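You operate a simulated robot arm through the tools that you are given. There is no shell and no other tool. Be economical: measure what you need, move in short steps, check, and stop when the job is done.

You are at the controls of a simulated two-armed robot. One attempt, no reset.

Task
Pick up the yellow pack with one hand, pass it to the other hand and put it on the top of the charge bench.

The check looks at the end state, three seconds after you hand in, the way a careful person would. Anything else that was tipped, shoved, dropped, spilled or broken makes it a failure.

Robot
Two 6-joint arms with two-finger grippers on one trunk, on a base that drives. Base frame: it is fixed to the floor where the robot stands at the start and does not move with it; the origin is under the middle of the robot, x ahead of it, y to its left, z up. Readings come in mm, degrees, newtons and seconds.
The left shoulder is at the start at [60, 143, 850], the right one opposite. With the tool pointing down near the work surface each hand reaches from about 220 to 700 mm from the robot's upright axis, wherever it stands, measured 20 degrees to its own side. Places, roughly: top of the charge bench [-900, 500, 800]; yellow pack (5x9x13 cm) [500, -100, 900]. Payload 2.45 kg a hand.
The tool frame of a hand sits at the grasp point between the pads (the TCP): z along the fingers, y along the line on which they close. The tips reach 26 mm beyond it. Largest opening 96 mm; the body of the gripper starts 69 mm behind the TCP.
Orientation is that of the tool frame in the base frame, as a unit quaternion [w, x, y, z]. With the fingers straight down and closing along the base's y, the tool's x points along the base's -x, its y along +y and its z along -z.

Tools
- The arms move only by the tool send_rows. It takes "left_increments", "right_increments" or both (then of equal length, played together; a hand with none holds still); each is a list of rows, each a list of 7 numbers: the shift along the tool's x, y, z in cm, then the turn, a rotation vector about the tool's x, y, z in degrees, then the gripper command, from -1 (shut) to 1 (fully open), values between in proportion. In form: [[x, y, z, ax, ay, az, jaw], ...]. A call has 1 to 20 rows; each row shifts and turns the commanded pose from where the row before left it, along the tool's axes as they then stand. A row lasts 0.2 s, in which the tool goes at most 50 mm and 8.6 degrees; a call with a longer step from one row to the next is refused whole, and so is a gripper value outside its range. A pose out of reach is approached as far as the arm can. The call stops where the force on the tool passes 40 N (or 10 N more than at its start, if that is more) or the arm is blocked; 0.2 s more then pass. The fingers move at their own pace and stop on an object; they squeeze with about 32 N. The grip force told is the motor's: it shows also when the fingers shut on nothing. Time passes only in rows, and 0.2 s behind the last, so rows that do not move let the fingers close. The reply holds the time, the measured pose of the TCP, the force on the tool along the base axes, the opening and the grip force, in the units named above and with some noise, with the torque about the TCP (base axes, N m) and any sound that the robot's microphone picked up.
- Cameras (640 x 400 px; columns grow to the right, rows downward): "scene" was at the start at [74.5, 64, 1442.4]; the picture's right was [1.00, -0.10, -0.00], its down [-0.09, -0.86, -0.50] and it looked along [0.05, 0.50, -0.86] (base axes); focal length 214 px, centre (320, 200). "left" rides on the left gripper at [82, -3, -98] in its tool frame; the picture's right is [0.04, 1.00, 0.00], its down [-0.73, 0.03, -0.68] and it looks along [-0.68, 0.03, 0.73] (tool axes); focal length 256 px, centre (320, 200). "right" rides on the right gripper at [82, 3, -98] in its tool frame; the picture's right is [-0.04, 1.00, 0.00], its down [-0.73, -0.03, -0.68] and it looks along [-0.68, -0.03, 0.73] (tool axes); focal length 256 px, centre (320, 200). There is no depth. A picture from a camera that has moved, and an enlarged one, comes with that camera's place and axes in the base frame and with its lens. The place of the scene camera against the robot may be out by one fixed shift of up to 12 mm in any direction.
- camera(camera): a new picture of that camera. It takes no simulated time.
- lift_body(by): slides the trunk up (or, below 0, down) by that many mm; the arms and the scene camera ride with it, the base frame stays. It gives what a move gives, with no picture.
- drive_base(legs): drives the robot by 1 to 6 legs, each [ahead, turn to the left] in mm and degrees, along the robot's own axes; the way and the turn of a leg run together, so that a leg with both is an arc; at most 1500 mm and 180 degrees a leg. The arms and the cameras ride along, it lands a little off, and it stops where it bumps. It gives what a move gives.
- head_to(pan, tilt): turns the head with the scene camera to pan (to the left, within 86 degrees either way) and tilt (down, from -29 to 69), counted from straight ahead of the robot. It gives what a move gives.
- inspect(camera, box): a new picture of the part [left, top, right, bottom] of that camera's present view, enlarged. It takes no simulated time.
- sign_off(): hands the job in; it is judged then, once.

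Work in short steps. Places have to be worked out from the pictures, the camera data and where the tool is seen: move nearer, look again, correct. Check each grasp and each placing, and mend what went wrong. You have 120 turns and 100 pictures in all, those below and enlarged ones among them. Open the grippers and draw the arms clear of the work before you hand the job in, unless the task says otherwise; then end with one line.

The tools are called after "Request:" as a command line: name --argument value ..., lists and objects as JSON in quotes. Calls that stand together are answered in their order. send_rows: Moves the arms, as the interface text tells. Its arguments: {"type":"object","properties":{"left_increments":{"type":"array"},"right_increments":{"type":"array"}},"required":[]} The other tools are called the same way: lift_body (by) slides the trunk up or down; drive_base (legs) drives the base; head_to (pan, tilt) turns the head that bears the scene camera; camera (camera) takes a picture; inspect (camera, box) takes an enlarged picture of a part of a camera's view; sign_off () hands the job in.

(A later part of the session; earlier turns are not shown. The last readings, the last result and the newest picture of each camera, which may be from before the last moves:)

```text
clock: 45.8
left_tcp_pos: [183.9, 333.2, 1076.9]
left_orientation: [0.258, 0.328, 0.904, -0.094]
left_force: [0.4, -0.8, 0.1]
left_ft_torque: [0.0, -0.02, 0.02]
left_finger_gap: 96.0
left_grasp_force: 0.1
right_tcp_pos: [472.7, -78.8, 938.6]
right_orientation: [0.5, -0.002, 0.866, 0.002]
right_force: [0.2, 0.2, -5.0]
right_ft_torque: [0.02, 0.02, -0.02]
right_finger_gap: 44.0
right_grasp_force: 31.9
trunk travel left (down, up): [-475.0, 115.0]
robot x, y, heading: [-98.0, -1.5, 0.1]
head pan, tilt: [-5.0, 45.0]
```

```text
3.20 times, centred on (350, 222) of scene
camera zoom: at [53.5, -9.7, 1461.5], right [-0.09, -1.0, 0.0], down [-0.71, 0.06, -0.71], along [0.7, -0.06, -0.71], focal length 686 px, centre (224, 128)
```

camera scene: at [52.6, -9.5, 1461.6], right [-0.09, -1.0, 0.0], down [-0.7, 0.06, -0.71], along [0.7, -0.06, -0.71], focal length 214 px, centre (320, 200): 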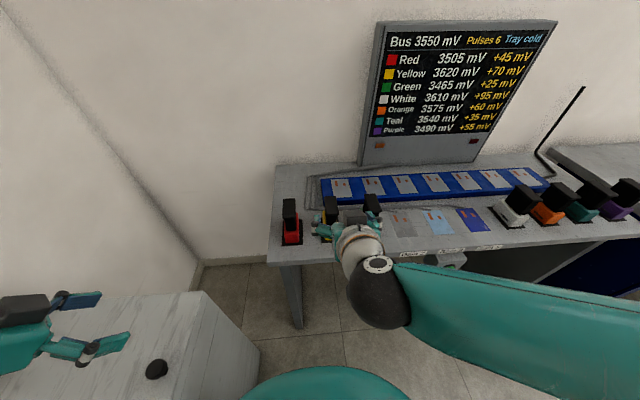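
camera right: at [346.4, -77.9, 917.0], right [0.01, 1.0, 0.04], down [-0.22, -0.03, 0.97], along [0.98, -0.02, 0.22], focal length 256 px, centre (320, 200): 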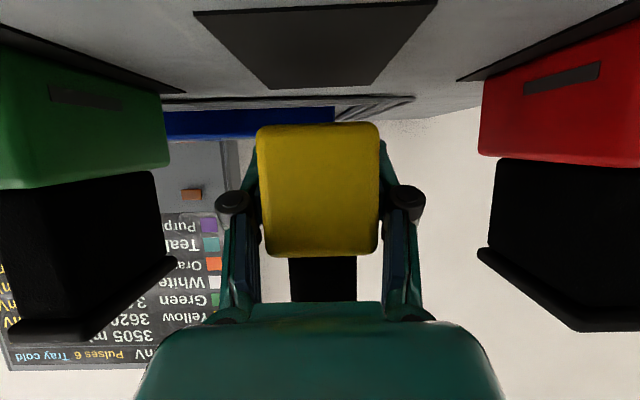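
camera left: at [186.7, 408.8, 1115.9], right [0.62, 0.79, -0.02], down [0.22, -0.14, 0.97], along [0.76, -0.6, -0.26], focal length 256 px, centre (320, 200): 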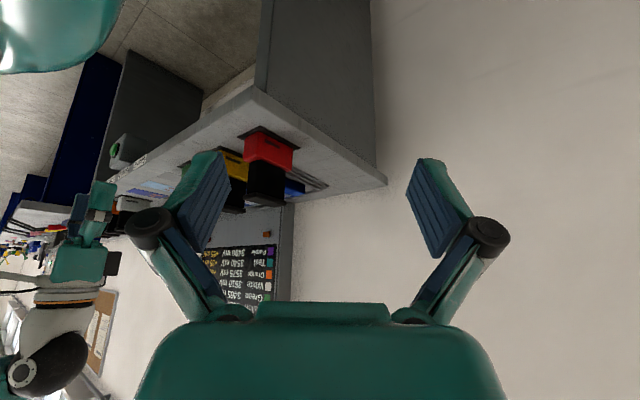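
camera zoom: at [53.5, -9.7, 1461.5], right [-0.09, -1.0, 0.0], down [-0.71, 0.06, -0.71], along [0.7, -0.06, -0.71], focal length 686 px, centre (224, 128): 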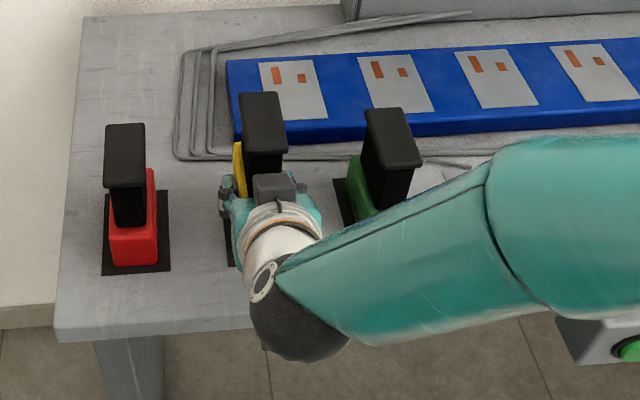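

The pack is held level, ~0.5 kg. I raise it well above the neighbours, then back the base away from the table.

Request:
send_rows --right_increments '[[-2.46, 0, -1.42, 0, 0, 0, -1], [-2.46, 0, -1.42, 0, 0, 0, -1], [-2.46, 0, -1.42, 0, 0, 0, -1], [-2.46, 0, -1.42, 0, 0, 0, -1], [-2.46, 0, -1.42, 0, 0, 0, -1], [0, 0, 0, 0, 0, 0, -1]]'

Request:
drive_base --legs '[[-250, 0]]'

Request:
camera --camera "scene"

```text
clock: 47.2
left_tcp_pos: [184.0, 332.5, 1076.4]
left_orientation: [0.259, 0.327, 0.904, -0.093]
left_force: [0.6, 0.3, 0.2]
left_ft_torque: [0.04, -0.02, 0.01]
left_finger_gap: 96.1
left_grasp_force: 0.1
right_tcp_pos: [472.9, -76.8, 1080.8]
right_orientation: [0.5, -0.003, 0.866, 0.002]
right_force: [-0.3, -0.5, -4.8]
right_ft_torque: [-0.01, 0.03, -0.02]
right_finger_gap: 43.6
right_grasp_force: 32.1
trunk travel left (down, up): [-475.0, 115.0]
robot x, y, heading: [-96.0, 3.0, -0.1]
head pan, tilt: [-5.0, 45.0]
```

```text
clock: 49.1
left_tcp_pos: [-76.3, 335.3, 1077.7]
left_orientation: [0.26, 0.325, 0.904, -0.094]
left_force: [0.6, 0.2, -0.6]
left_ft_torque: [0.05, -0.01, 0.02]
left_finger_gap: 96.2
left_grasp_force: 0.1
right_tcp_pos: [216.6, -73.9, 1082.2]
right_orientation: [0.501, -0.005, 0.866, 0.004]
right_force: [-0.1, -0.6, -4.5]
right_ft_torque: [0.03, 0.02, -0.03]
right_finger_gap: 43.6
right_grasp_force: 32.2
trunk travel left (down, up): [-475.0, 115.0]
robot x, y, heading: [-353.1, 0.8, 0.5]
head pan, tilt: [-5.0, 45.0]
```

```text
67 pictures are left
camera scene: at [-204.7, -8.9, 1461.7], right [-0.08, -1.0, 0.0], down [-0.7, 0.06, -0.71], along [0.71, -0.06, -0.71], focal length 214 px, centre (320, 200)
```

scene: 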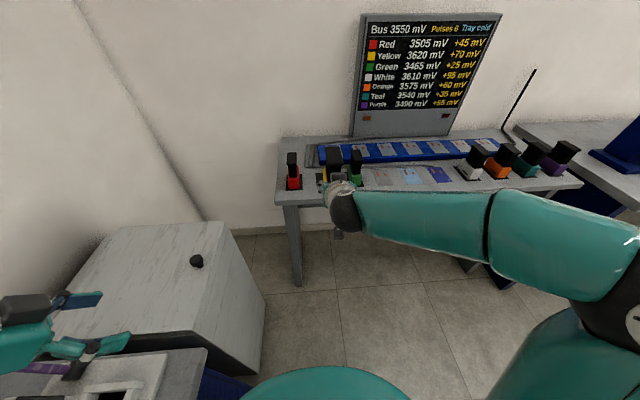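

Backed to x≈−353 with the pack firmly held. Now I bring the left hand forward and turn it to point toward −y, 25° below horizontal, staying well to the side of the pack.

Request:
send_rows --left_increments '[[-2.84, 0.47, 0.9, 0, 0, 0, 1], [-2.84, 0.47, 0.9, 0, 0, 0, 1], [-2.84, 0.47, 0.9, 0, 0, 0, 1], [-2.84, 0.47, 0.9, 0, 0, 0, 1], [-2.84, 0.47, 0.9, 0, 0, 0, 1], [-2.84, 0.47, 0.9, 0, 0, 0, 1], [-2.84, 0.47, 0.9, 0, 0, 0, 1], [0, 0, 0, 3.79, 0, 6.06, 1], [0, 0, 0, 3.79, 0, 6.06, 1], [0, 0, 0, 3.79, 0, 6.06, 1], [0, 0, 0, 3.79, 0, 6.06, 1], [0, 0, 0, 3.79, 0, 6.06, 1], [0, 0, 0, 3.79, 0, 6.06, 1], [0, 0, 0, 3.79, 0, 6.06, 1], [0, 0, 0, 0, -8.25, 0, 1], [0, 0, 0, 0, -8.25, 0, 1], [0, 0, 0, 0, -8.25, 0, 1], [0, 0, 0, 0, -8.25, 0, 1], [0, 0, 0, 0, 0, 0, 0.67]]'

Request:
camera --camera "left"

Request:
camera --camera "scene"

```text
clock: 53.1
left_tcp_pos: [100.3, 230.6, 1129.3]
left_orientation: [0.383, 0.593, 0.598, -0.379]
left_force: [0.6, 0.3, -1.1]
left_ft_torque: [0.01, -0.03, 0.03]
left_finger_gap: 79.9
left_grasp_force: 0.1
right_tcp_pos: [217.7, -74.9, 1081.7]
right_orientation: [0.5, -0.005, 0.866, 0.004]
right_force: [-0.3, -0.6, -5.4]
right_ft_torque: [0.01, 0.05, 0.02]
right_finger_gap: 43.8
right_grasp_force: 31.8
trunk travel left (down, up): [-475.0, 115.0]
robot x, y, heading: [-348.8, 1.0, 0.6]
head pan, tilt: [-5.0, 45.0]
```

```text
66 pictures are left
camera left: at [99.5, 354.4, 1095.1], right [1.0, 0.02, -0.04], down [0.03, 0.31, 0.95], along [0.03, -0.95, 0.31], focal length 256 px, centre (320, 200)
```

left: 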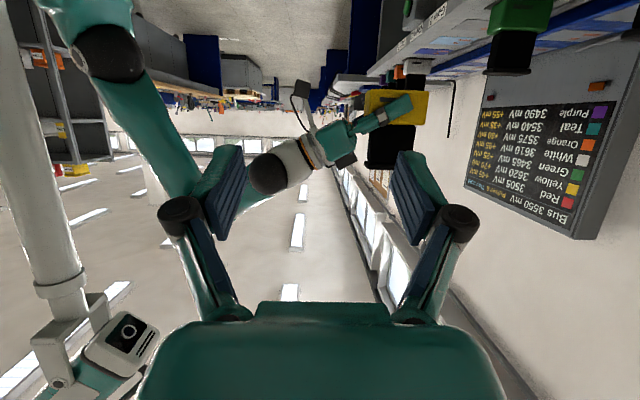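

```text
65 pictures are left
camera scene: at [-203.0, -9.1, 1461.5], right [-0.08, -1.0, 0.0], down [-0.71, 0.06, -0.71], along [0.7, -0.06, -0.71], focal length 214 px, centre (320, 200)
```

scene: 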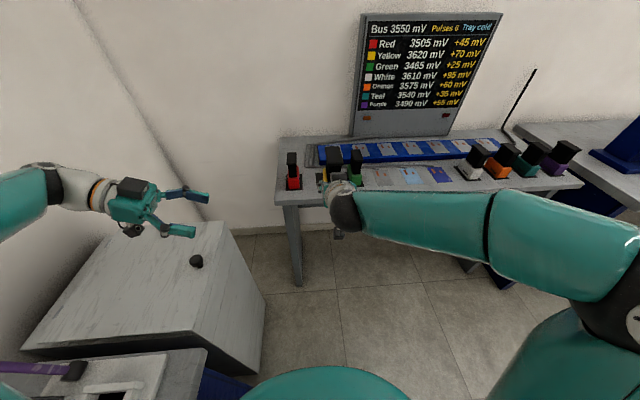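

Left hand is posed. I enlarge its view to measure the handle relative to the right hand.

Request:
inspect --camera "left" --box '[270, 60, 470, 185]'

```text
3.20 times, centred on (370, 122) of left
camera zoom: at [99.5, 354.4, 1095.1], right [1.0, 0.02, -0.04], down [0.03, 0.31, 0.95], along [0.03, -0.95, 0.31], focal length 819 px, centre (160, 448)
```

zoom: 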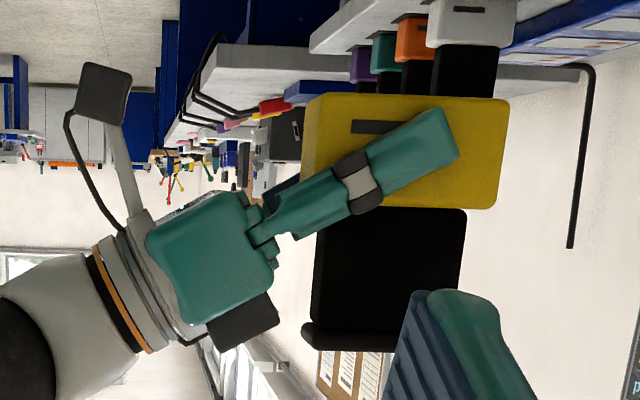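

The side view is clear: handle 77 mm long along x, ~26 thick, with 57 mm free height between body and cap; right TCP is near the pack's centre. Best handover: turn the pack 90° left so its far end faces the left hand, which can slide its fingers along the handle's thin sides. I rotate the right hand about the vertical.

Request:
send_rows --right_increments '[[0, 0, 0, -6.5, 0, -3.75, -1], [0, 0, 0, -6.5, 0, -3.75, -1], [0, 0, 0, -6.5, 0, -3.75, -1], [0, 0, 0, -6.5, 0, -3.75, -1], [0, 0, 0, -6.5, 0, -3.75, -1], [0, 0, 0, -6.5, 0, -3.75, -1], [0, 0, 0, -6.5, 0, -3.75, -1], [0, 0, 0, -6.5, 0, -3.75, -1], [0, 0, 0, -6.5, 0, -3.75, -1], [0, 0, 0, -6.5, 0, -3.75, -1], [0, 0, 0, -6.5, 0, -3.75, -1], [0, 0, 0, -6.5, 0, -3.75, -1], [0, 0, 0, 0, 0, 0, -1]]'

Request:
camera --camera "left"

Request:
camera --camera "scene"

```text
clock: 55.9
left_tcp_pos: [102.2, 229.6, 1130.0]
left_orientation: [0.382, 0.594, 0.598, -0.379]
left_force: [1.1, 0.1, 0.2]
left_ft_torque: [0.0, 0.01, 0.03]
left_finger_gap: 80.1
left_grasp_force: 0.0
right_tcp_pos: [218.4, -74.7, 1080.0]
right_orientation: [-0.352, 0.616, -0.607, -0.357]
right_force: [-0.3, 0.2, -4.7]
right_ft_torque: [-0.04, -0.01, 0.0]
right_finger_gap: 43.5
right_grasp_force: 31.8
trunk travel left (down, up): [-475.0, 115.0]
robot x, y, heading: [-354.2, 1.0, 0.5]
head pan, tilt: [-5.0, 45.0]
```

```text
63 pictures are left
camera left: at [99.4, 354.6, 1095.2], right [1.0, 0.02, -0.04], down [0.03, 0.31, 0.95], along [0.03, -0.95, 0.31], focal length 256 px, centre (320, 200)
```

left: 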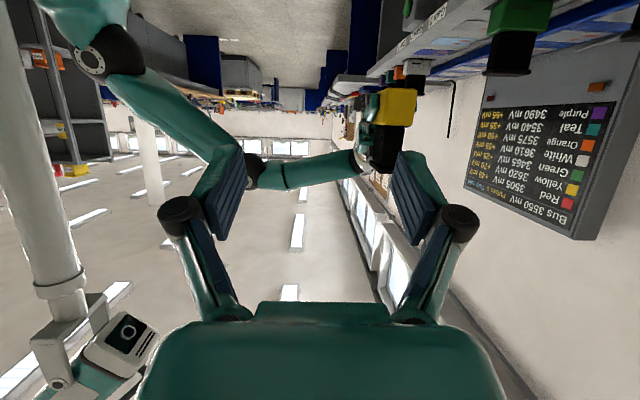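

```text
62 pictures are left
camera scene: at [-203.2, -9.0, 1461.6], right [-0.08, -1.0, 0.0], down [-0.71, 0.06, -0.71], along [0.7, -0.06, -0.71], focal length 214 px, centre (320, 200)
```

scene: 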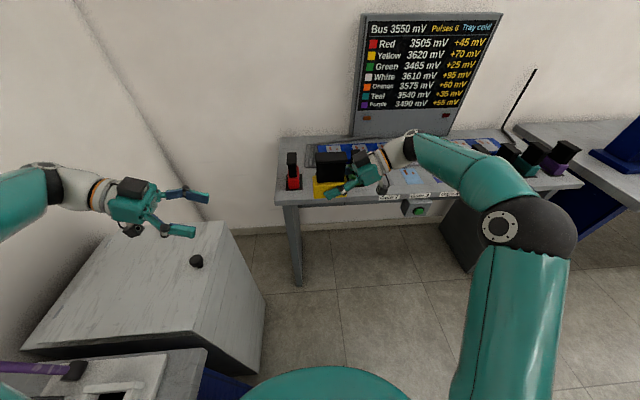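

The pack now points at the left hand. I bring the left hand in line (x≈218), easing its pitch to 20°, and look end-on.

Request:
send_rows --left_increments '[[0, 3.9, 0, 0, -5, 0, 0.3], [-0.4, 3.9, 1.3, 0, 0, 0, 0.3], [-0.4, 3.8, 1.3, 0, 0, 0, 0.3], [-0.3, 0, 1.2, 0, 0, 0, 0.3], [0, 0, 0, 0, 0, 0, 0.3]]'

Request:
camera --camera "left"

Request:
inspect --camera "scene" --box '[180, 110, 480, 298]'

```text
clock: 57.1
left_tcp_pos: [221.1, 190.9, 1126.0]
left_orientation: [0.407, 0.576, 0.581, -0.405]
left_force: [0.6, 0.4, 0.3]
left_ft_torque: [0.0, 0.01, 0.0]
left_finger_gap: 62.3
left_grasp_force: 0.0
right_tcp_pos: [219.7, -74.4, 1080.7]
right_orientation: [-0.351, 0.616, -0.609, -0.356]
right_force: [-0.2, -0.3, -5.1]
right_ft_torque: [-0.03, 0.02, -0.01]
right_finger_gap: 43.6
right_grasp_force: 31.8
trunk travel left (down, up): [-475.0, 115.0]
robot x, y, heading: [-354.4, 1.0, 0.3]
head pan, tilt: [-5.0, 45.0]
```

```text
61 pictures are left
camera left: at [219.1, 312.1, 1081.7], right [1.0, 0.02, -0.04], down [0.03, 0.39, 0.92], along [0.03, -0.92, 0.39], focal length 256 px, centre (320, 200)
```

left: 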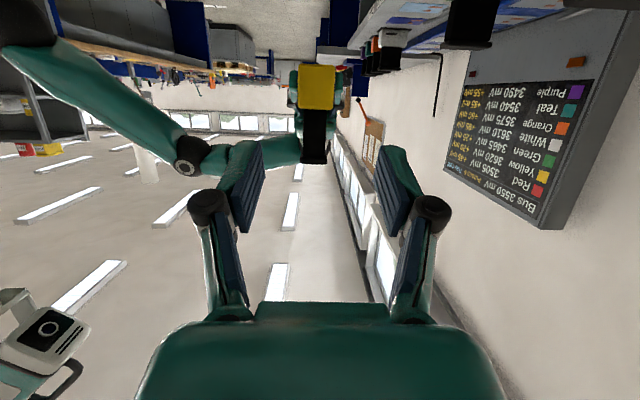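

```text
2.13 times, centred on (330, 204) of scene
camera zoom: at [-201.5, -8.8, 1461.3], right [-0.08, -1.0, 0.0], down [-0.71, 0.06, -0.71], along [0.7, -0.06, -0.71], focal length 456 px, centre (299, 192)
```

zoom: 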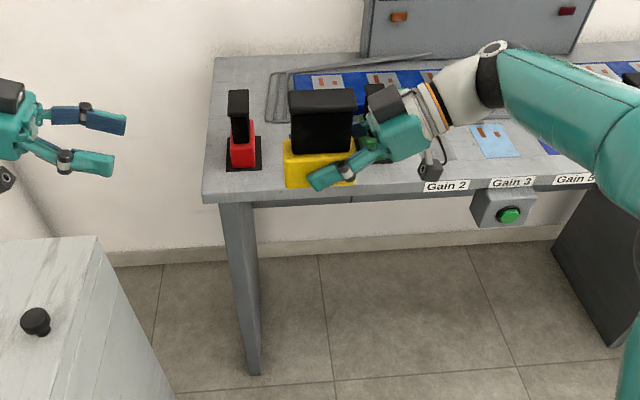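

Request:
inspect --camera "left" --box '[265, 50, 375, 180]'

```text
3.08 times, centred on (320, 115) of left
camera zoom: at [219.1, 312.1, 1081.7], right [1.0, 0.02, -0.04], down [0.03, 0.39, 0.92], along [0.03, -0.92, 0.39], focal length 788 px, centre (320, 462)
```

zoom: 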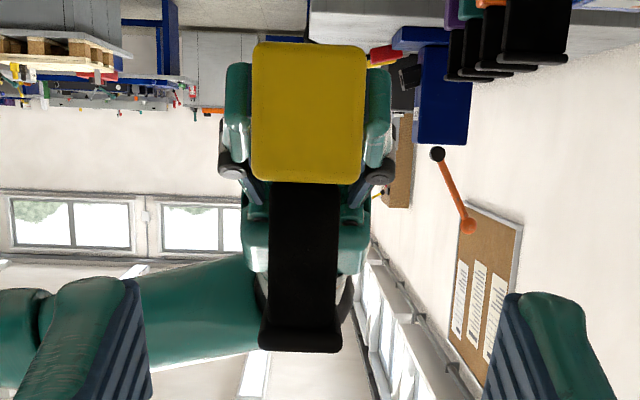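

Handle zone: x 220±14, z 1103–1162. I move the left hand in to just short of the handle and check.

Request:
send_rows --left_increments '[[-0.94, 0, 2.2, 0, 0, 0, 0.3], [-0.94, 0, 2.2, 0, 0, 0, 0.3], [-0.94, 0, 2.2, 0, 0, 0, 0.3], [-0.88, 0, 2.22, 0, 0, 0, 0.3], [-0.86, 0, 2.22, 0, 0, 0, 0.3], [-0.86, 0, 2.22, 0, 0, 0, 0.3], [-0.86, 0, 2.22, 0, 0, 0, 0.3], [0, 0, 0, 0, 0, 0, 0.3]]'

Request:
camera --camera "left"

Request:
inspect --camera "scene" --box '[230, 110, 430, 235]'

```text
clock: 58.9
left_tcp_pos: [218.6, 26.2, 1132.7]
left_orientation: [0.407, 0.576, 0.581, -0.405]
left_force: [0.0, -0.2, 0.1]
left_ft_torque: [0.01, 0.03, 0.02]
left_finger_gap: 62.4
left_grasp_force: 0.1
right_tcp_pos: [219.1, -74.1, 1081.9]
right_orientation: [-0.352, 0.616, -0.608, -0.357]
right_force: [0.4, -0.2, -5.0]
right_ft_torque: [-0.08, -0.05, 0.0]
right_finger_gap: 43.5
right_grasp_force: 31.9
trunk travel left (down, up): [-475.0, 115.0]
robot x, y, heading: [-355.2, 0.7, 0.5]
head pan, tilt: [-5.0, 45.0]
```

```text
58 pictures are left
camera left: at [216.1, 145.7, 1088.5], right [1.0, 0.02, -0.04], down [0.03, 0.39, 0.92], along [0.03, -0.92, 0.39], focal length 256 px, centre (320, 200)
```

left: 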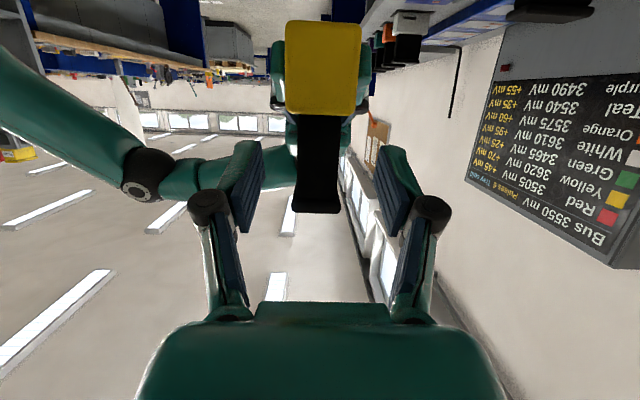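

```text
3.20 times, centred on (330, 172) of scene
camera zoom: at [-202.4, -8.8, 1461.5], right [-0.08, -1.0, 0.0], down [-0.71, 0.06, -0.71], along [0.7, -0.06, -0.71], focal length 686 px, centre (288, 288)
```

zoom: 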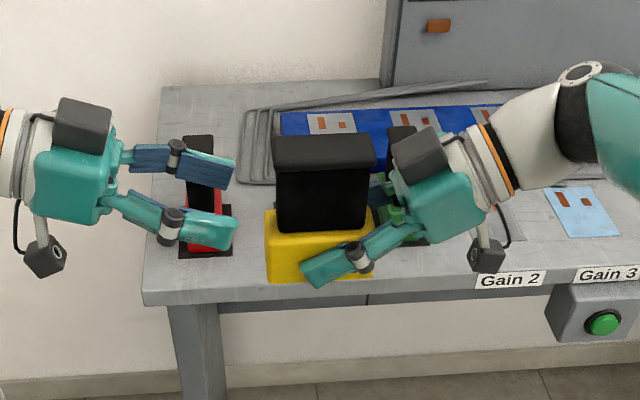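

Aligned (x within 1 mm). I advance 88 mm so the fingers slide along both sides of the handle, gap 62.

Request:
send_rows --left_increments '[[-0.74, 0, 2.07, 0, 0, 0, 0.3], [-0.74, 0, 2.07, 0, 0, 0, 0.3], [-0.74, 0, 2.07, 0, 0, 0, 0.3], [-0.74, 0, 2.07, 0, 0, 0, 0.3], [0, 0, 0, 0, 0, 0, 0.3]]'

Request:
camera --camera "left"

Request:
inspect --camera "scene" --box '[230, 110, 430, 235]'

```text
clock: 60.1
left_tcp_pos: [219.0, -63.1, 1134.4]
left_orientation: [0.408, 0.576, 0.582, -0.404]
left_force: [0.9, 0.2, 0.0]
left_ft_torque: [-0.02, -0.04, 0.02]
left_finger_gap: 62.4
left_grasp_force: 0.0
right_tcp_pos: [219.3, -73.4, 1080.9]
right_orientation: [-0.351, 0.616, -0.608, -0.357]
right_force: [0.0, 0.1, -5.5]
right_ft_torque: [-0.03, -0.01, 0.04]
right_finger_gap: 44.1
right_grasp_force: 31.9
trunk travel left (down, up): [-475.0, 115.0]
robot x, y, heading: [-350.6, -2.8, 0.3]
head pan, tilt: [-5.0, 45.0]
```

```text
56 pictures are left
camera left: at [217.3, 57.9, 1090.1], right [1.0, 0.02, -0.04], down [0.03, 0.39, 0.92], along [0.03, -0.92, 0.39], focal length 256 px, centre (320, 200)
```

left: 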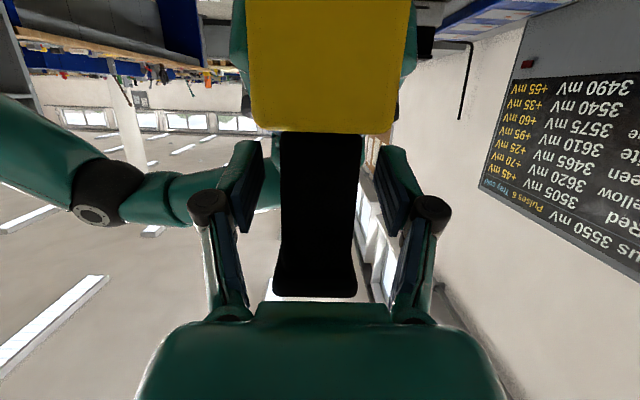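

```text
3.20 times, centred on (330, 172) of scene
camera zoom: at [-202.5, -8.8, 1461.5], right [-0.08, -1.0, 0.0], down [-0.71, 0.06, -0.71], along [0.7, -0.06, -0.71], focal length 686 px, centre (288, 288)
```

zoom: 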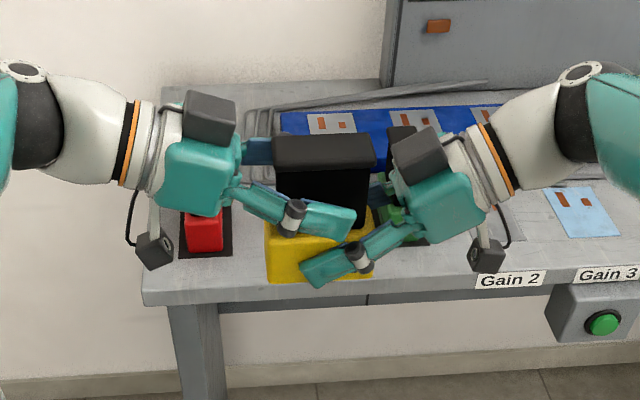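

Fingers straddle the handle between body and cap. I lower 2 mm and close the left gripper.

Request:
send_rows --left_increments '[[0.19, 0, 0.07, 0, 0, 0, 0.1], [0, 0, 0, 0, 0, 0, -0.2], [0, 0, 0, 0, 0, 0, -1], [0, 0, 0, 0, 0, 0, -1], [0, 0, 0, 0, 0, 0, -1]]'

Request:
camera --camera "left"

```text
clock: 61.3
left_tcp_pos: [219.0, -63.2, 1131.4]
left_orientation: [0.406, 0.577, 0.581, -0.405]
left_force: [-8.7, 1.8, 1.1]
left_ft_torque: [-0.01, 0.07, -0.12]
left_finger_gap: 29.5
left_grasp_force: 32.2
right_tcp_pos: [219.6, -73.8, 1080.6]
right_orientation: [-0.352, 0.615, -0.609, -0.356]
right_force: [9.0, -2.6, -5.6]
right_ft_torque: [0.03, 0.39, 0.03]
right_finger_gap: 43.5
right_grasp_force: 32.0
trunk travel left (down, up): [-475.0, 115.0]
robot x, y, heading: [-354.7, -2.0, 0.4]
head pan, tilt: [-5.0, 45.0]
```

```text
54 pictures are left
camera left: at [217.2, 58.2, 1087.1], right [1.0, 0.02, -0.04], down [0.03, 0.39, 0.92], along [0.03, -0.92, 0.39], focal length 256 px, centre (320, 200)
```

left: 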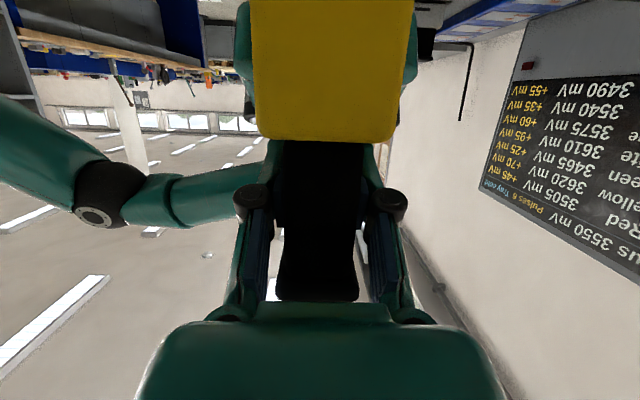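

Left holds the handle (29.5 mm, 32 N). I open the right gripper in place first.

Request:
send_rows --right_increments '[[0, 0, 0, 0, 0, 0, -0.1], [0, 0, 0, 0, 0, 0, 0.0], [0, 0, 0, 0, 0, 0, 0.15], [0, 0, 0, 0, 0, 0, 0.3], [0, 0, 0, 0, 0, 0, 0.3]]' --left_increments '[[0, 0, 0, 0, 0, 0, -1], [0, 0, 0, 0, 0, 0, -1], [0, 0, 0, 0, 0, 0, -1], [0, 0, 0, 0, 0, 0, -1], [0, 0, 0, 0, 0, 0, -1]]'

Request:
camera --camera "left"

Request:
camera --camera "right"

```text
clock: 62.5
left_tcp_pos: [220.1, -60.9, 1130.1]
left_orientation: [0.406, 0.577, 0.581, -0.405]
left_force: [0.8, -0.4, -1.0]
left_ft_torque: [0.03, 0.04, 0.01]
left_finger_gap: 29.6
left_grasp_force: 31.9
right_tcp_pos: [218.0, -73.7, 1079.7]
right_orientation: [-0.351, 0.616, -0.608, -0.357]
right_force: [-0.1, -0.7, 0.0]
right_ft_torque: [0.0, -0.04, 0.01]
right_finger_gap: 62.4
right_grasp_force: 0.0
trunk travel left (down, up): [-475.0, 115.0]
robot x, y, heading: [-349.9, 0.1, 0.5]
head pan, tilt: [-5.0, 45.0]
```

```text
53 pictures are left
camera left: at [217.5, 58.4, 1087.1], right [1.0, 0.02, -0.04], down [0.03, 0.39, 0.92], along [0.03, -0.92, 0.39], focal length 256 px, centre (320, 200)
```

left: 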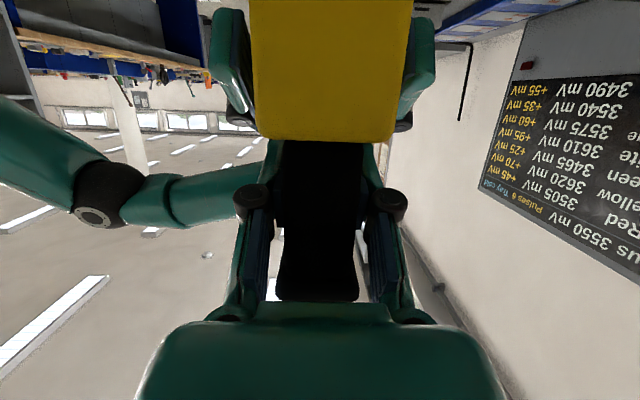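

```text
52 pictures are left
camera right: at [216.9, -200.9, 1059.4], right [-1.0, 0.01, 0.04], down [0.03, -0.22, 0.97], along [0.01, 0.97, 0.22], focal length 256 px, centre (320, 200)
```

right: 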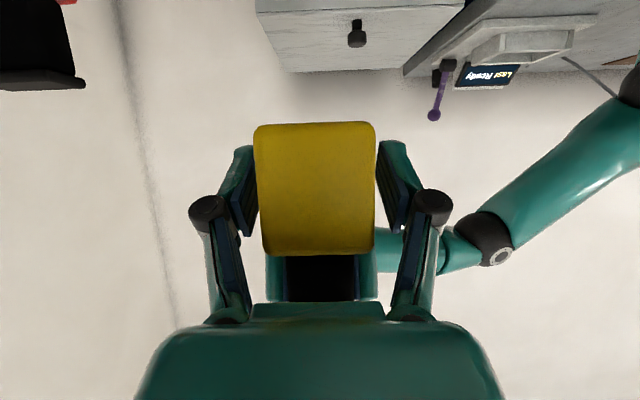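

Right is open and unloaded. I retract it straight back along its heading, slowly at first, and check the left's load.

Request:
send_rows --right_increments '[[0.5, 0, -0.87, 0, 0, 0, 0.3], [0.5, 0, -0.87, 0, 0, 0, 0.3], [1, 0, -1.73, 0, 0, 0, 0.3], [1, 0, -1.73, 0, 0, 0, 0.3], [1.5, 0, -2.6, 0, 0, 0, 0.3], [1.5, 0, -2.6, 0, 0, 0, 0.3], [1.5, 0, -2.6, 0, 0, 0, 0.3], [0, 0, 0, 0, 0, 0, 0.3]]'

Request:
camera --camera "scene"

Request:
camera --camera "right"

```text
clock: 64.3
left_tcp_pos: [219.8, -62.5, 1131.5]
left_orientation: [0.408, 0.576, 0.581, -0.405]
left_force: [0.4, -0.3, -0.1]
left_ft_torque: [0.04, 0.01, 0.0]
left_finger_gap: 29.7
left_grasp_force: 31.5
right_tcp_pos: [219.1, -226.3, 1080.8]
right_orientation: [-0.352, 0.616, -0.609, -0.356]
right_force: [-0.3, 0.2, -0.1]
right_ft_torque: [-0.02, 0.0, -0.02]
right_finger_gap: 62.0
right_grasp_force: 0.0
trunk travel left (down, up): [-475.0, 115.0]
robot x, y, heading: [-351.6, -0.3, 0.7]
head pan, tilt: [-5.0, 45.0]
```

```text
51 pictures are left
camera scene: at [-202.6, -8.7, 1461.5], right [-0.08, -1.0, 0.0], down [-0.71, 0.06, -0.71], along [0.7, -0.06, -0.71], focal length 214 px, centre (320, 200)
```

scene: 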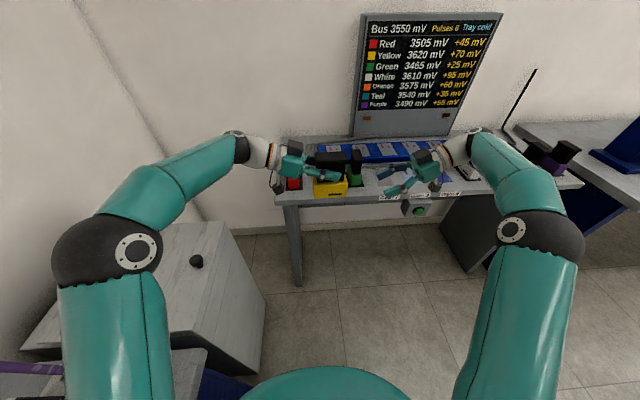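

```text
50 pictures are left
camera right: at [217.9, -353.9, 1058.7], right [-1.0, 0.01, 0.04], down [0.03, -0.22, 0.97], along [0.01, 0.97, 0.22], focal length 256 px, centre (320, 200)
```

right: 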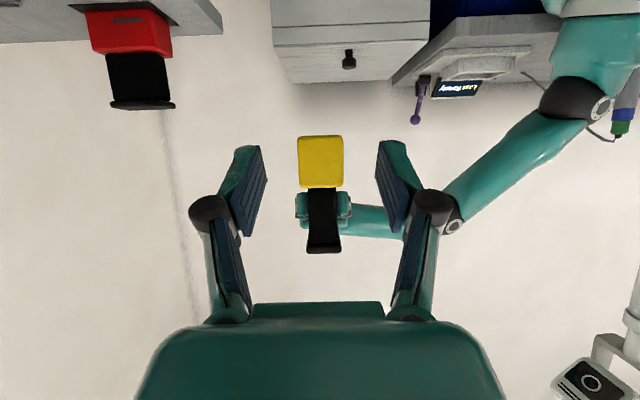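

Handover complete: left alone holds the pack level. Now I look toward the charge bench on the left.

Request:
head_to --pan 86 --tilt 40

Request:
camera --camera "scene"

```text
clock: 66.0
left_tcp_pos: [219.2, -62.8, 1131.6]
left_orientation: [0.407, 0.577, 0.581, -0.405]
left_force: [0.0, -0.3, 0.6]
left_ft_torque: [0.03, 0.01, -0.02]
left_finger_gap: 29.8
left_grasp_force: 31.9
right_tcp_pos: [220.2, -226.3, 1080.6]
right_orientation: [-0.351, 0.616, -0.608, -0.356]
right_force: [-0.2, -1.1, 0.4]
right_ft_torque: [-0.01, 0.0, 0.02]
right_finger_gap: 62.5
right_grasp_force: 0.1
trunk travel left (down, up): [-475.0, 115.0]
robot x, y, heading: [-352.9, 1.6, 0.6]
head pan, tilt: [85.9, 40.0]
```

```text
49 pictures are left
camera scene: at [-278.1, 82.2, 1468.8], right [1.0, -0.06, 0.0], down [-0.04, -0.64, -0.77], along [0.05, 0.76, -0.64], focal length 214 px, centre (320, 200)
```

scene: 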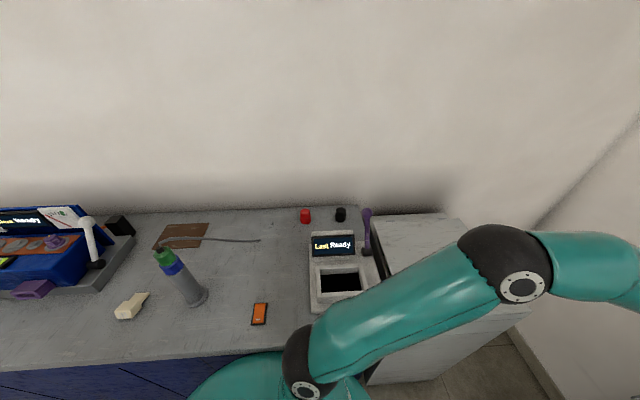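

The bench top is the long grey counter (front edge y≈258). Before turning the base near it I want the base footprint, so I pitch the right hand down to view the floor around the base.

Request:
send_rows --right_increments '[[0, 0, 0, 0, 8, 0, 0], [0, 0, 0, 0, 8, 0, 0], [0, 0, 0, 0, 8, 0, 0], [0, 0, 0, 0, 8, 0, 0], [0, 0, 0, 0, 8, 0, 0], [0, 0, 0, 0, 8, 0, 0], [0, 0, 0, 0, 8, 0, 0], [0, 0, 0, 0, 0, 0, 0]]'

Request:
camera --camera "right"

```text
clock: 67.8
left_tcp_pos: [220.0, -63.9, 1130.8]
left_orientation: [0.406, 0.578, 0.581, -0.405]
left_force: [0.7, -0.7, -0.7]
left_ft_torque: [-0.01, -0.03, -0.03]
left_finger_gap: 29.7
left_grasp_force: 31.6
right_tcp_pos: [219.4, -224.6, 1080.2]
right_orientation: [-0.025, 0.711, -0.702, -0.025]
right_force: [0.4, 0.3, -0.5]
right_ft_torque: [-0.02, 0.0, 0.01]
right_finger_gap: 48.0
right_grasp_force: 0.1
trunk travel left (down, up): [-475.0, 115.0]
robot x, y, heading: [-356.1, -1.8, 0.7]
head pan, tilt: [85.9, 40.0]
```

```text
48 pictures are left
camera right: at [217.3, -314.1, 1172.9], right [-1.0, 0.03, 0.0], down [0.02, 0.68, 0.73], along [0.02, 0.73, -0.69], focal length 256 px, centre (320, 200)
```

right: 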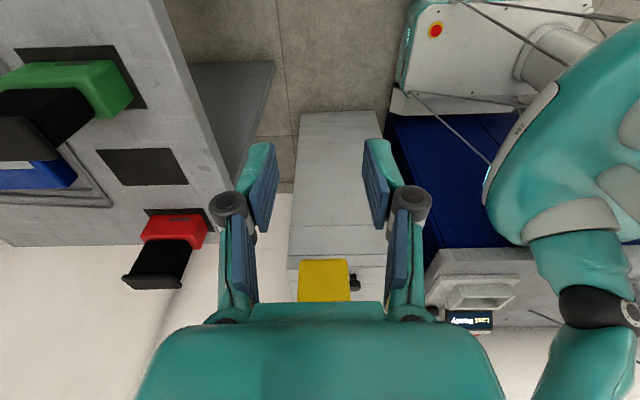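

The base is a near-rectangle only ~20 mm from the bench, so turning in place is out. But backing straight along the bench lets the left hand place to its left. The free front area between the right charger (x>−290) and the orange item (x≈−439) at about [−365, 345] suits. I back 200 mm and re-check.

Request:
drive_base --legs '[[-200, 0]]'

Request:
camera --camera "scene"

```text
clock: 69.4
left_tcp_pos: [15.6, -65.0, 1132.3]
left_orientation: [0.407, 0.578, 0.58, -0.405]
left_force: [-0.6, 0.4, 0.4]
left_ft_torque: [0.06, -0.06, 0.05]
left_finger_gap: 30.0
left_grasp_force: 32.3
right_tcp_pos: [16.6, -227.8, 1081.1]
right_orientation: [-0.025, 0.71, -0.703, -0.026]
right_force: [-0.8, 0.7, 0.1]
right_ft_torque: [-0.03, -0.02, -0.01]
right_finger_gap: 48.0
right_grasp_force: 0.1
trunk travel left (down, up): [-475.0, 115.0]
robot x, y, heading: [-556.7, -0.3, 0.3]
head pan, tilt: [85.9, 40.0]
```

```text
47 pictures are left
camera scene: at [-482.0, 80.5, 1468.9], right [1.0, -0.06, 0.0], down [-0.04, -0.64, -0.77], along [0.05, 0.76, -0.64], focal length 214 px, centre (320, 200)
```

scene: 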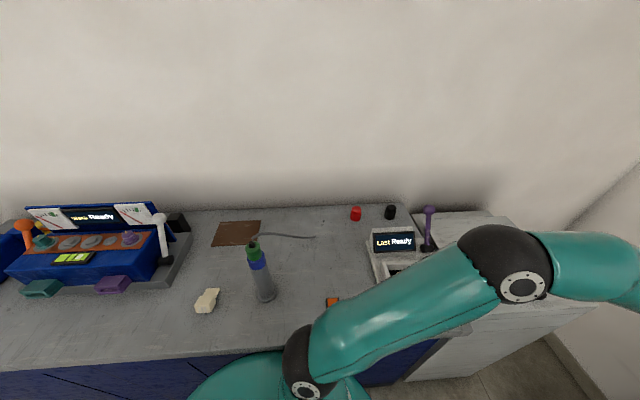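

Bench height ≈797 and free spot confirmed. Now I shift the left hand to y≈100 and rotate it about the vertical so it points forward, keeping the pack level and high.

Request:
send_rows --left_increments '[[1.13, 0, -3.1, 0, 0, 0, -1], [1.13, 0, -3.1, 0, 0, 0, -1], [1.13, 0, -3.1, 0, 0, 0, -1], [1.13, 0, -3.1, 0, 0, 0, -1], [1.13, 0, -3.1, 0, 0, 0, -1], [0, 0, 0, -7.05, 0, -2.565, -1], [0, 0, 0, -7.05, 0, -2.565, -1], [0, 0, 0, -7.05, 0, -2.565, -1], [0, 0, 0, -7.05, 0, -2.565, -1], [0, 0, 0, -7.05, 0, -2.565, -1], [0, 0, 0, -7.05, 0, -2.565, -1], [0, 0, 0, -7.05, 0, -2.565, -1], [0, 0, 0, -7.05, 0, -2.565, -1], [0, 0, 0, -7.05, 0, -2.565, -1], [0, 0, 0, -7.05, 0, -2.565, -1], [0, 0, 0, -7.05, 0, -2.565, -1], [0, 0, 0, -7.05, 0, -2.565, -1], [0, 0, 0, 0, 0, 0, -1]]'

Request:
head_to --pan 40 --tilt 45

Request:
camera --camera "scene"

```text
clock: 73.2
left_tcp_pos: [16.5, 100.3, 1134.1]
left_orientation: [0.559, 0.198, 0.793, -0.139]
left_force: [-0.9, -1.3, -5.0]
left_ft_torque: [-0.01, 0.05, 0.0]
left_finger_gap: 29.8
left_grasp_force: 31.7
left hand out of reach, approached as far as the arm can: row 14, 15, 16, 17
right_tcp_pos: [16.0, -226.7, 1081.8]
right_orientation: [-0.025, 0.71, -0.703, -0.025]
right_force: [-0.4, 0.5, 0.5]
right_ft_torque: [-0.03, 0.03, -0.02]
right_finger_gap: 48.1
right_grasp_force: 0.1
trunk travel left (down, up): [-475.0, 115.0]
robot x, y, heading: [-554.3, -1.1, 0.4]
head pan, tilt: [85.9, 40.0]
```

```text
clock: 74.3
left_tcp_pos: [16.5, 99.5, 1134.1]
left_orientation: [0.56, 0.198, 0.792, -0.14]
left_force: [-0.9, -0.5, -4.5]
left_ft_torque: [0.04, 0.03, -0.04]
left_finger_gap: 29.6
left_grasp_force: 32.2
right_tcp_pos: [16.6, -227.4, 1081.8]
right_orientation: [-0.026, 0.71, -0.703, -0.025]
right_force: [-0.8, 0.3, 0.0]
right_ft_torque: [0.01, 0.01, 0.0]
right_finger_gap: 48.0
right_grasp_force: 0.1
trunk travel left (down, up): [-475.0, 115.0]
robot x, y, heading: [-556.5, -0.9, 0.4]
head pan, tilt: [40.0, 45.0]
```

```text
46 pictures are left
camera scene: at [-424.0, 48.5, 1461.5], right [0.65, -0.76, 0.0], down [-0.54, -0.46, -0.71], along [0.54, 0.46, -0.71], focal length 214 px, centre (320, 200)
```

scene: 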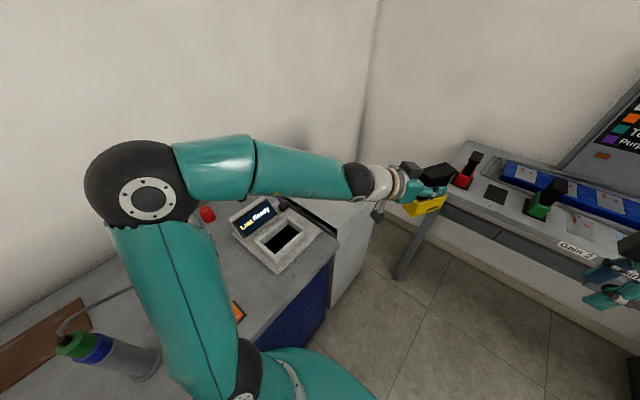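

The rotation stopped near heading −28° at a limit. I try moving outward/left and continuing the turn.

Request:
send_rows --left_increments '[[0, 2, 0, 0, 0, 0, -1], [0, 2, 0, 0, 0, 0, -1], [0, 2, 0, 0, 0, 0, -1], [0, 2, 0, 0, 0, 0, -1], [0, 2, 0, 0, 0, 0, -1], [0, 0, 0, -7.05, 0, -2.565, -1], [0, 0, 0, -7.05, 0, -2.565, -1], [0, 0, 0, -7.05, 0, -2.565, -1], [0, 0, 0, 0, 0, 0, -1]]'

```text
clock: 76.3
left_tcp_pos: [64.7, 189.9, 1134.5]
left_orientation: [0.575, 0.12, 0.805, -0.086]
left_force: [-0.2, -0.8, -3.7]
left_ft_torque: [0.0, 0.04, -0.03]
left_finger_gap: 29.5
left_grasp_force: 31.7
left hand out of reach, approached as far as the arm can: row 7, 8
right_tcp_pos: [17.3, -227.0, 1082.1]
right_orientation: [-0.025, 0.71, -0.703, -0.025]
right_force: [0.3, 0.1, 0.4]
right_ft_torque: [-0.01, 0.02, 0.0]
right_finger_gap: 48.0
right_grasp_force: 0.0
trunk travel left (down, up): [-475.0, 115.0]
robot x, y, heading: [-555.0, -1.9, 0.2]
head pan, tilt: [40.0, 45.0]
```

The limit relaxes as the hand moves left. I move further left (still z≈1134, above everything nearby) and try turning again.

Request:
send_rows --left_increments '[[0, 2.5, 0, 0, 0, 0, -1], [0, 2.5, 0, 0, 0, 0, -1], [0, 2.5, 0, 0, 0, 0, -1], [0, 2.5, 0, 0, 0, 0, -1], [0, 2.5, 0, 0, 0, 0, -1], [0, 2.5, 0, 0, 0, 0, -1], [0, 0, 0, -7.05, 0, -2.565, -1], [0, 0, 0, -7.05, 0, -2.565, -1], [0, 0, 0, -7.05, 0, -2.565, -1], [0, 0, 0, -7.05, 0, -2.565, -1], [0, 0, 0, -7.05, 0, -2.565, -1], [0, 0, 0, -7.05, 0, -2.565, -1], [0, 0, 0, 0, 0, 0, -1]]'

Request:
camera --camera "scene"

```text
clock: 79.1
left_tcp_pos: [105.2, 332.8, 1119.1]
left_orientation: [0.545, -0.109, 0.828, 0.075]
left_force: [0.2, -0.6, -4.6]
left_ft_torque: [-0.02, 0.02, 0.0]
left_finger_gap: 29.7
left_grasp_force: 31.7
left hand out of reach, approached as far as the arm can: row 9, 10
right_tcp_pos: [16.1, -227.6, 1080.5]
right_orientation: [-0.025, 0.71, -0.703, -0.025]
right_force: [0.2, -0.5, 0.5]
right_ft_torque: [0.01, -0.03, -0.02]
right_finger_gap: 48.2
right_grasp_force: 0.0
trunk travel left (down, up): [-475.0, 115.0]
robot x, y, heading: [-552.5, -5.6, 0.2]
head pan, tilt: [40.0, 45.0]
```

```text
45 pictures are left
camera scene: at [-424.0, 48.8, 1461.5], right [0.65, -0.76, 0.0], down [-0.54, -0.46, -0.71], along [0.54, 0.46, -0.71], focal length 214 px, centre (320, 200)
```

scene: 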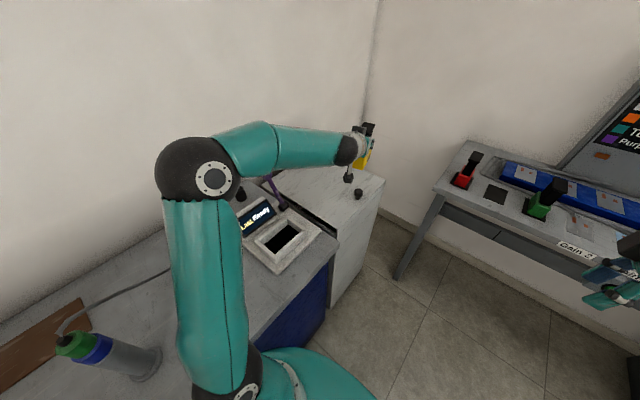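

Heading is now about +15° and later rows were reachable again. I continue turning to ~60°.

Request:
send_rows --left_increments '[[0, 0, -2, -7.05, 0, -2.565, -1], [0, 0, -2, -7.05, 0, -2.565, -1], [0, 0, -2, -7.05, 0, -2.565, -1], [0, 0, -2, -7.05, 0, -2.565, -1], [0, 0, 0, -7.05, 0, -2.565, -1], [0, 0, 0, -7.05, 0, -2.565, -1], [0, 0, 0, 0, 0, 0, -1]]'

Request:
camera --camera "scene"

```text
clock: 80.7
left_tcp_pos: [39.6, 299.1, 1150.6]
left_orientation: [0.475, -0.406, 0.723, 0.296]
left_force: [-0.1, -0.3, -4.5]
left_ft_torque: [-0.02, 0.03, -0.01]
left_finger_gap: 29.7
left_grasp_force: 32.2
right_tcp_pos: [17.1, -225.6, 1081.4]
right_orientation: [-0.025, 0.71, -0.703, -0.026]
right_force: [-0.5, -0.3, 0.2]
right_ft_torque: [0.02, -0.02, -0.04]
right_finger_gap: 48.2
right_grasp_force: 0.0
trunk travel left (down, up): [-475.0, 115.0]
robot x, y, heading: [-555.5, -1.9, 0.4]
head pan, tilt: [40.0, 45.0]
```

```text
44 pictures are left
camera scene: at [-424.3, 48.8, 1461.5], right [0.65, -0.76, 0.0], down [-0.54, -0.46, -0.71], along [0.54, 0.46, -0.71], focal length 214 px, centre (320, 200)
```

scene: 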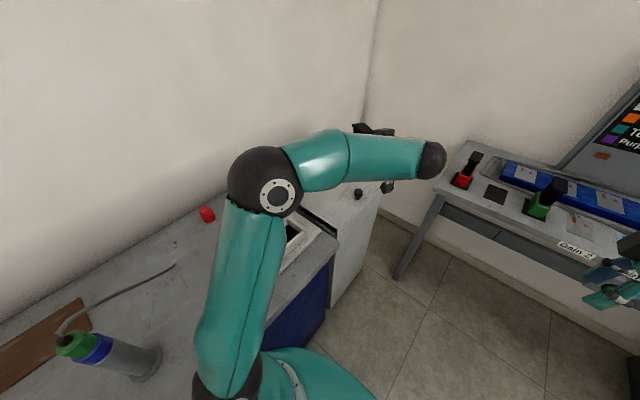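

Heading ≈59°, pack pitched ~4° nose-down. I correct the pitch and bring the hand to about 500 mm ahead / 350 mm left of the robot, testing a bit more turn.

Request:
send_rows --left_increments '[[0, 0, 0, 0, -4.3, 0, -1], [0, 2.7, -0.1, 0, 0, 0, -1], [0, 2.7, -0.1, 0, 0, 0, -1], [0, 2.7, -0.1, 0, 0, 0, -1], [0, 2.7, -0.1, 0, 0, 0, -1], [0, 0, 0, -7.05, 0, -2.565, -1], [0, 0, 0, -7.05, 0, -2.565, -1], [0, 0, 0, 0, 0, 0, -1]]'

Request:
head_to --pan 70 --tilt 50

Request:
camera --camera "scene"

Request:
camera --camera "left"

```text
clock: 82.5
left_tcp_pos: [-56.4, 349.7, 1157.4]
left_orientation: [0.463, -0.483, 0.643, 0.372]
left_force: [0.4, -0.7, -4.1]
left_ft_torque: [-0.03, 0.0, 0.03]
left_finger_gap: 29.7
left_grasp_force: 31.4
right_tcp_pos: [16.6, -226.8, 1080.9]
right_orientation: [-0.025, 0.711, -0.702, -0.025]
right_force: [-0.3, -0.6, -0.8]
right_ft_torque: [0.02, 0.0, 0.01]
right_finger_gap: 48.1
right_grasp_force: 0.1
trunk travel left (down, up): [-475.0, 115.0]
robot x, y, heading: [-554.3, -4.6, 0.1]
head pan, tilt: [40.0, 45.0]
```

```text
clock: 83.5
left_tcp_pos: [-57.5, 350.0, 1156.6]
left_orientation: [0.463, -0.483, 0.644, 0.371]
left_force: [0.1, 0.5, -4.9]
left_ft_torque: [-0.04, 0.03, -0.02]
left_finger_gap: 29.7
left_grasp_force: 32.5
right_tcp_pos: [16.2, -227.0, 1081.4]
right_orientation: [-0.024, 0.71, -0.703, -0.025]
right_force: [-0.4, -0.8, 0.9]
right_ft_torque: [-0.01, 0.0, 0.03]
right_finger_gap: 48.0
right_grasp_force: 0.1
trunk travel left (down, up): [-475.0, 115.0]
robot x, y, heading: [-553.3, -0.1, 0.6]
head pan, tilt: [70.0, 50.0]
```

```text
43 pictures are left
camera scene: at [-459.9, 68.5, 1454.6], right [0.94, -0.34, 0.0], down [-0.26, -0.72, -0.64], along [0.22, 0.61, -0.77], focal length 214 px, centre (320, 200)
```

scene: 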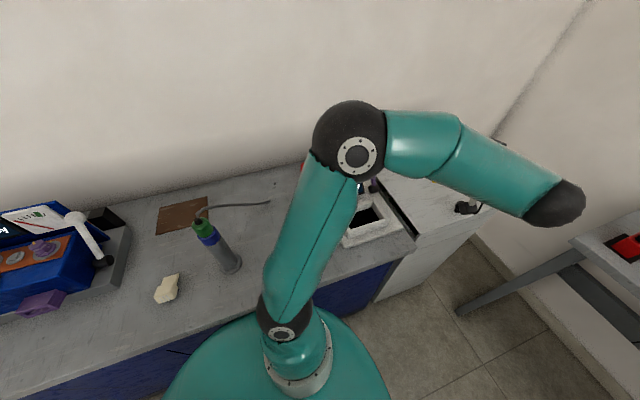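

```text
42 pictures are left
camera left: at [-83.5, 235.9, 1106.6], right [-0.97, 0.25, -0.01], down [-0.11, -0.42, 0.9], along [0.22, 0.88, 0.43], focal length 256 px, centre (320, 200)
```

left: 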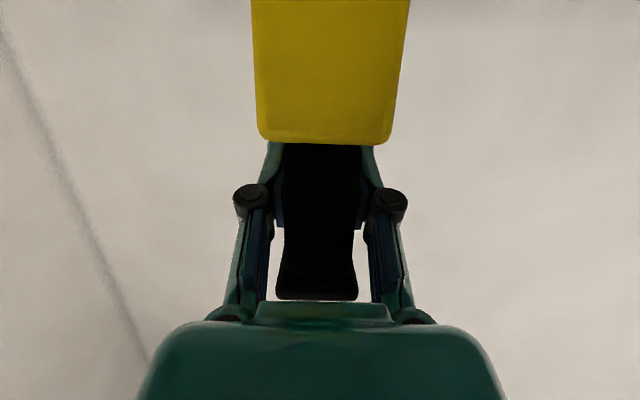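

Hand heading ~74°, pack level in the grip. I back the base ~288 mm so the pack comes over the free spot; arm parts stay above/clear of the bottle.

Request:
drive_base --legs '[[-288, 0]]'

Request:
camera --camera "scene"

```text
clock: 85.4
left_tcp_pos: [-342.7, 348.8, 1157.1]
left_orientation: [0.463, -0.483, 0.643, 0.371]
left_force: [-0.9, -0.1, -5.3]
left_ft_torque: [-0.07, 0.01, -0.04]
left_finger_gap: 29.6
left_grasp_force: 31.3
right_tcp_pos: [-267.3, -227.6, 1081.6]
right_orientation: [-0.025, 0.711, -0.702, -0.026]
right_force: [-1.2, -0.1, 1.2]
right_ft_torque: [0.01, -0.06, -0.01]
right_finger_gap: 48.3
right_grasp_force: 0.1
trunk travel left (down, up): [-475.0, 115.0]
robot x, y, heading: [-843.1, -3.7, 0.7]
head pan, tilt: [70.0, 50.0]
```

```text
41 pictures are left
camera scene: at [-745.0, 66.8, 1454.7], right [0.94, -0.33, 0.0], down [-0.26, -0.72, -0.64], along [0.21, 0.61, -0.77], focal length 214 px, centre (320, 200)
```

scene: 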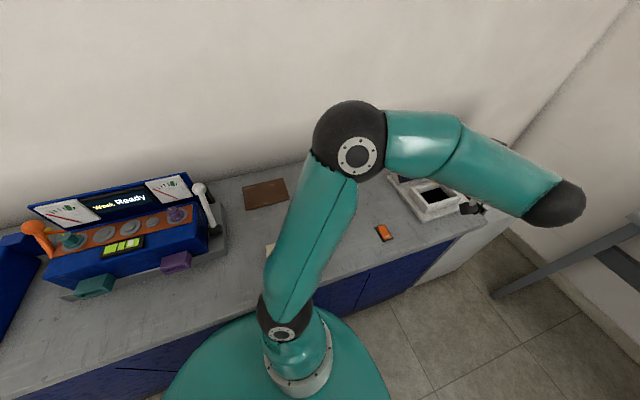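

Orange item and charger are both visible. I enlarge this area to verify the target spot and bench edge.

Request:
inspect --camera "scene" --box '[340, 150, 540, 300]'

Request:
inspect --camera "right" --box '[220, 80, 620, 330]'

```text
2.67 times, centred on (440, 225) of scene
camera zoom: at [-745.0, 66.8, 1454.7], right [0.94, -0.33, 0.0], down [-0.26, -0.72, -0.64], along [0.21, 0.61, -0.77], focal length 572 px, centre (0, 133)
```

zoom: 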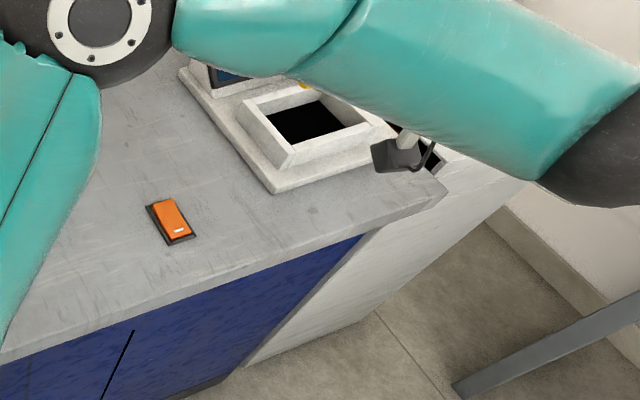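

```text
1.60 times, centred on (420, 205) of right
camera zoom: at [-269.8, -317.4, 1174.1], right [-1.0, 0.03, 0.0], down [0.02, 0.68, 0.73], along [0.02, 0.73, -0.68], focal length 410 px, centre (160, 192)
```

zoom: 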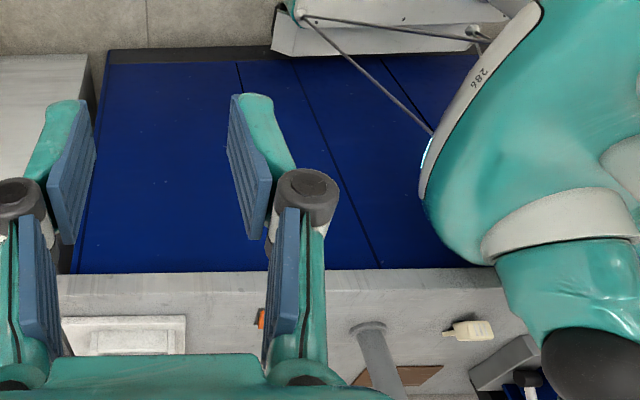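

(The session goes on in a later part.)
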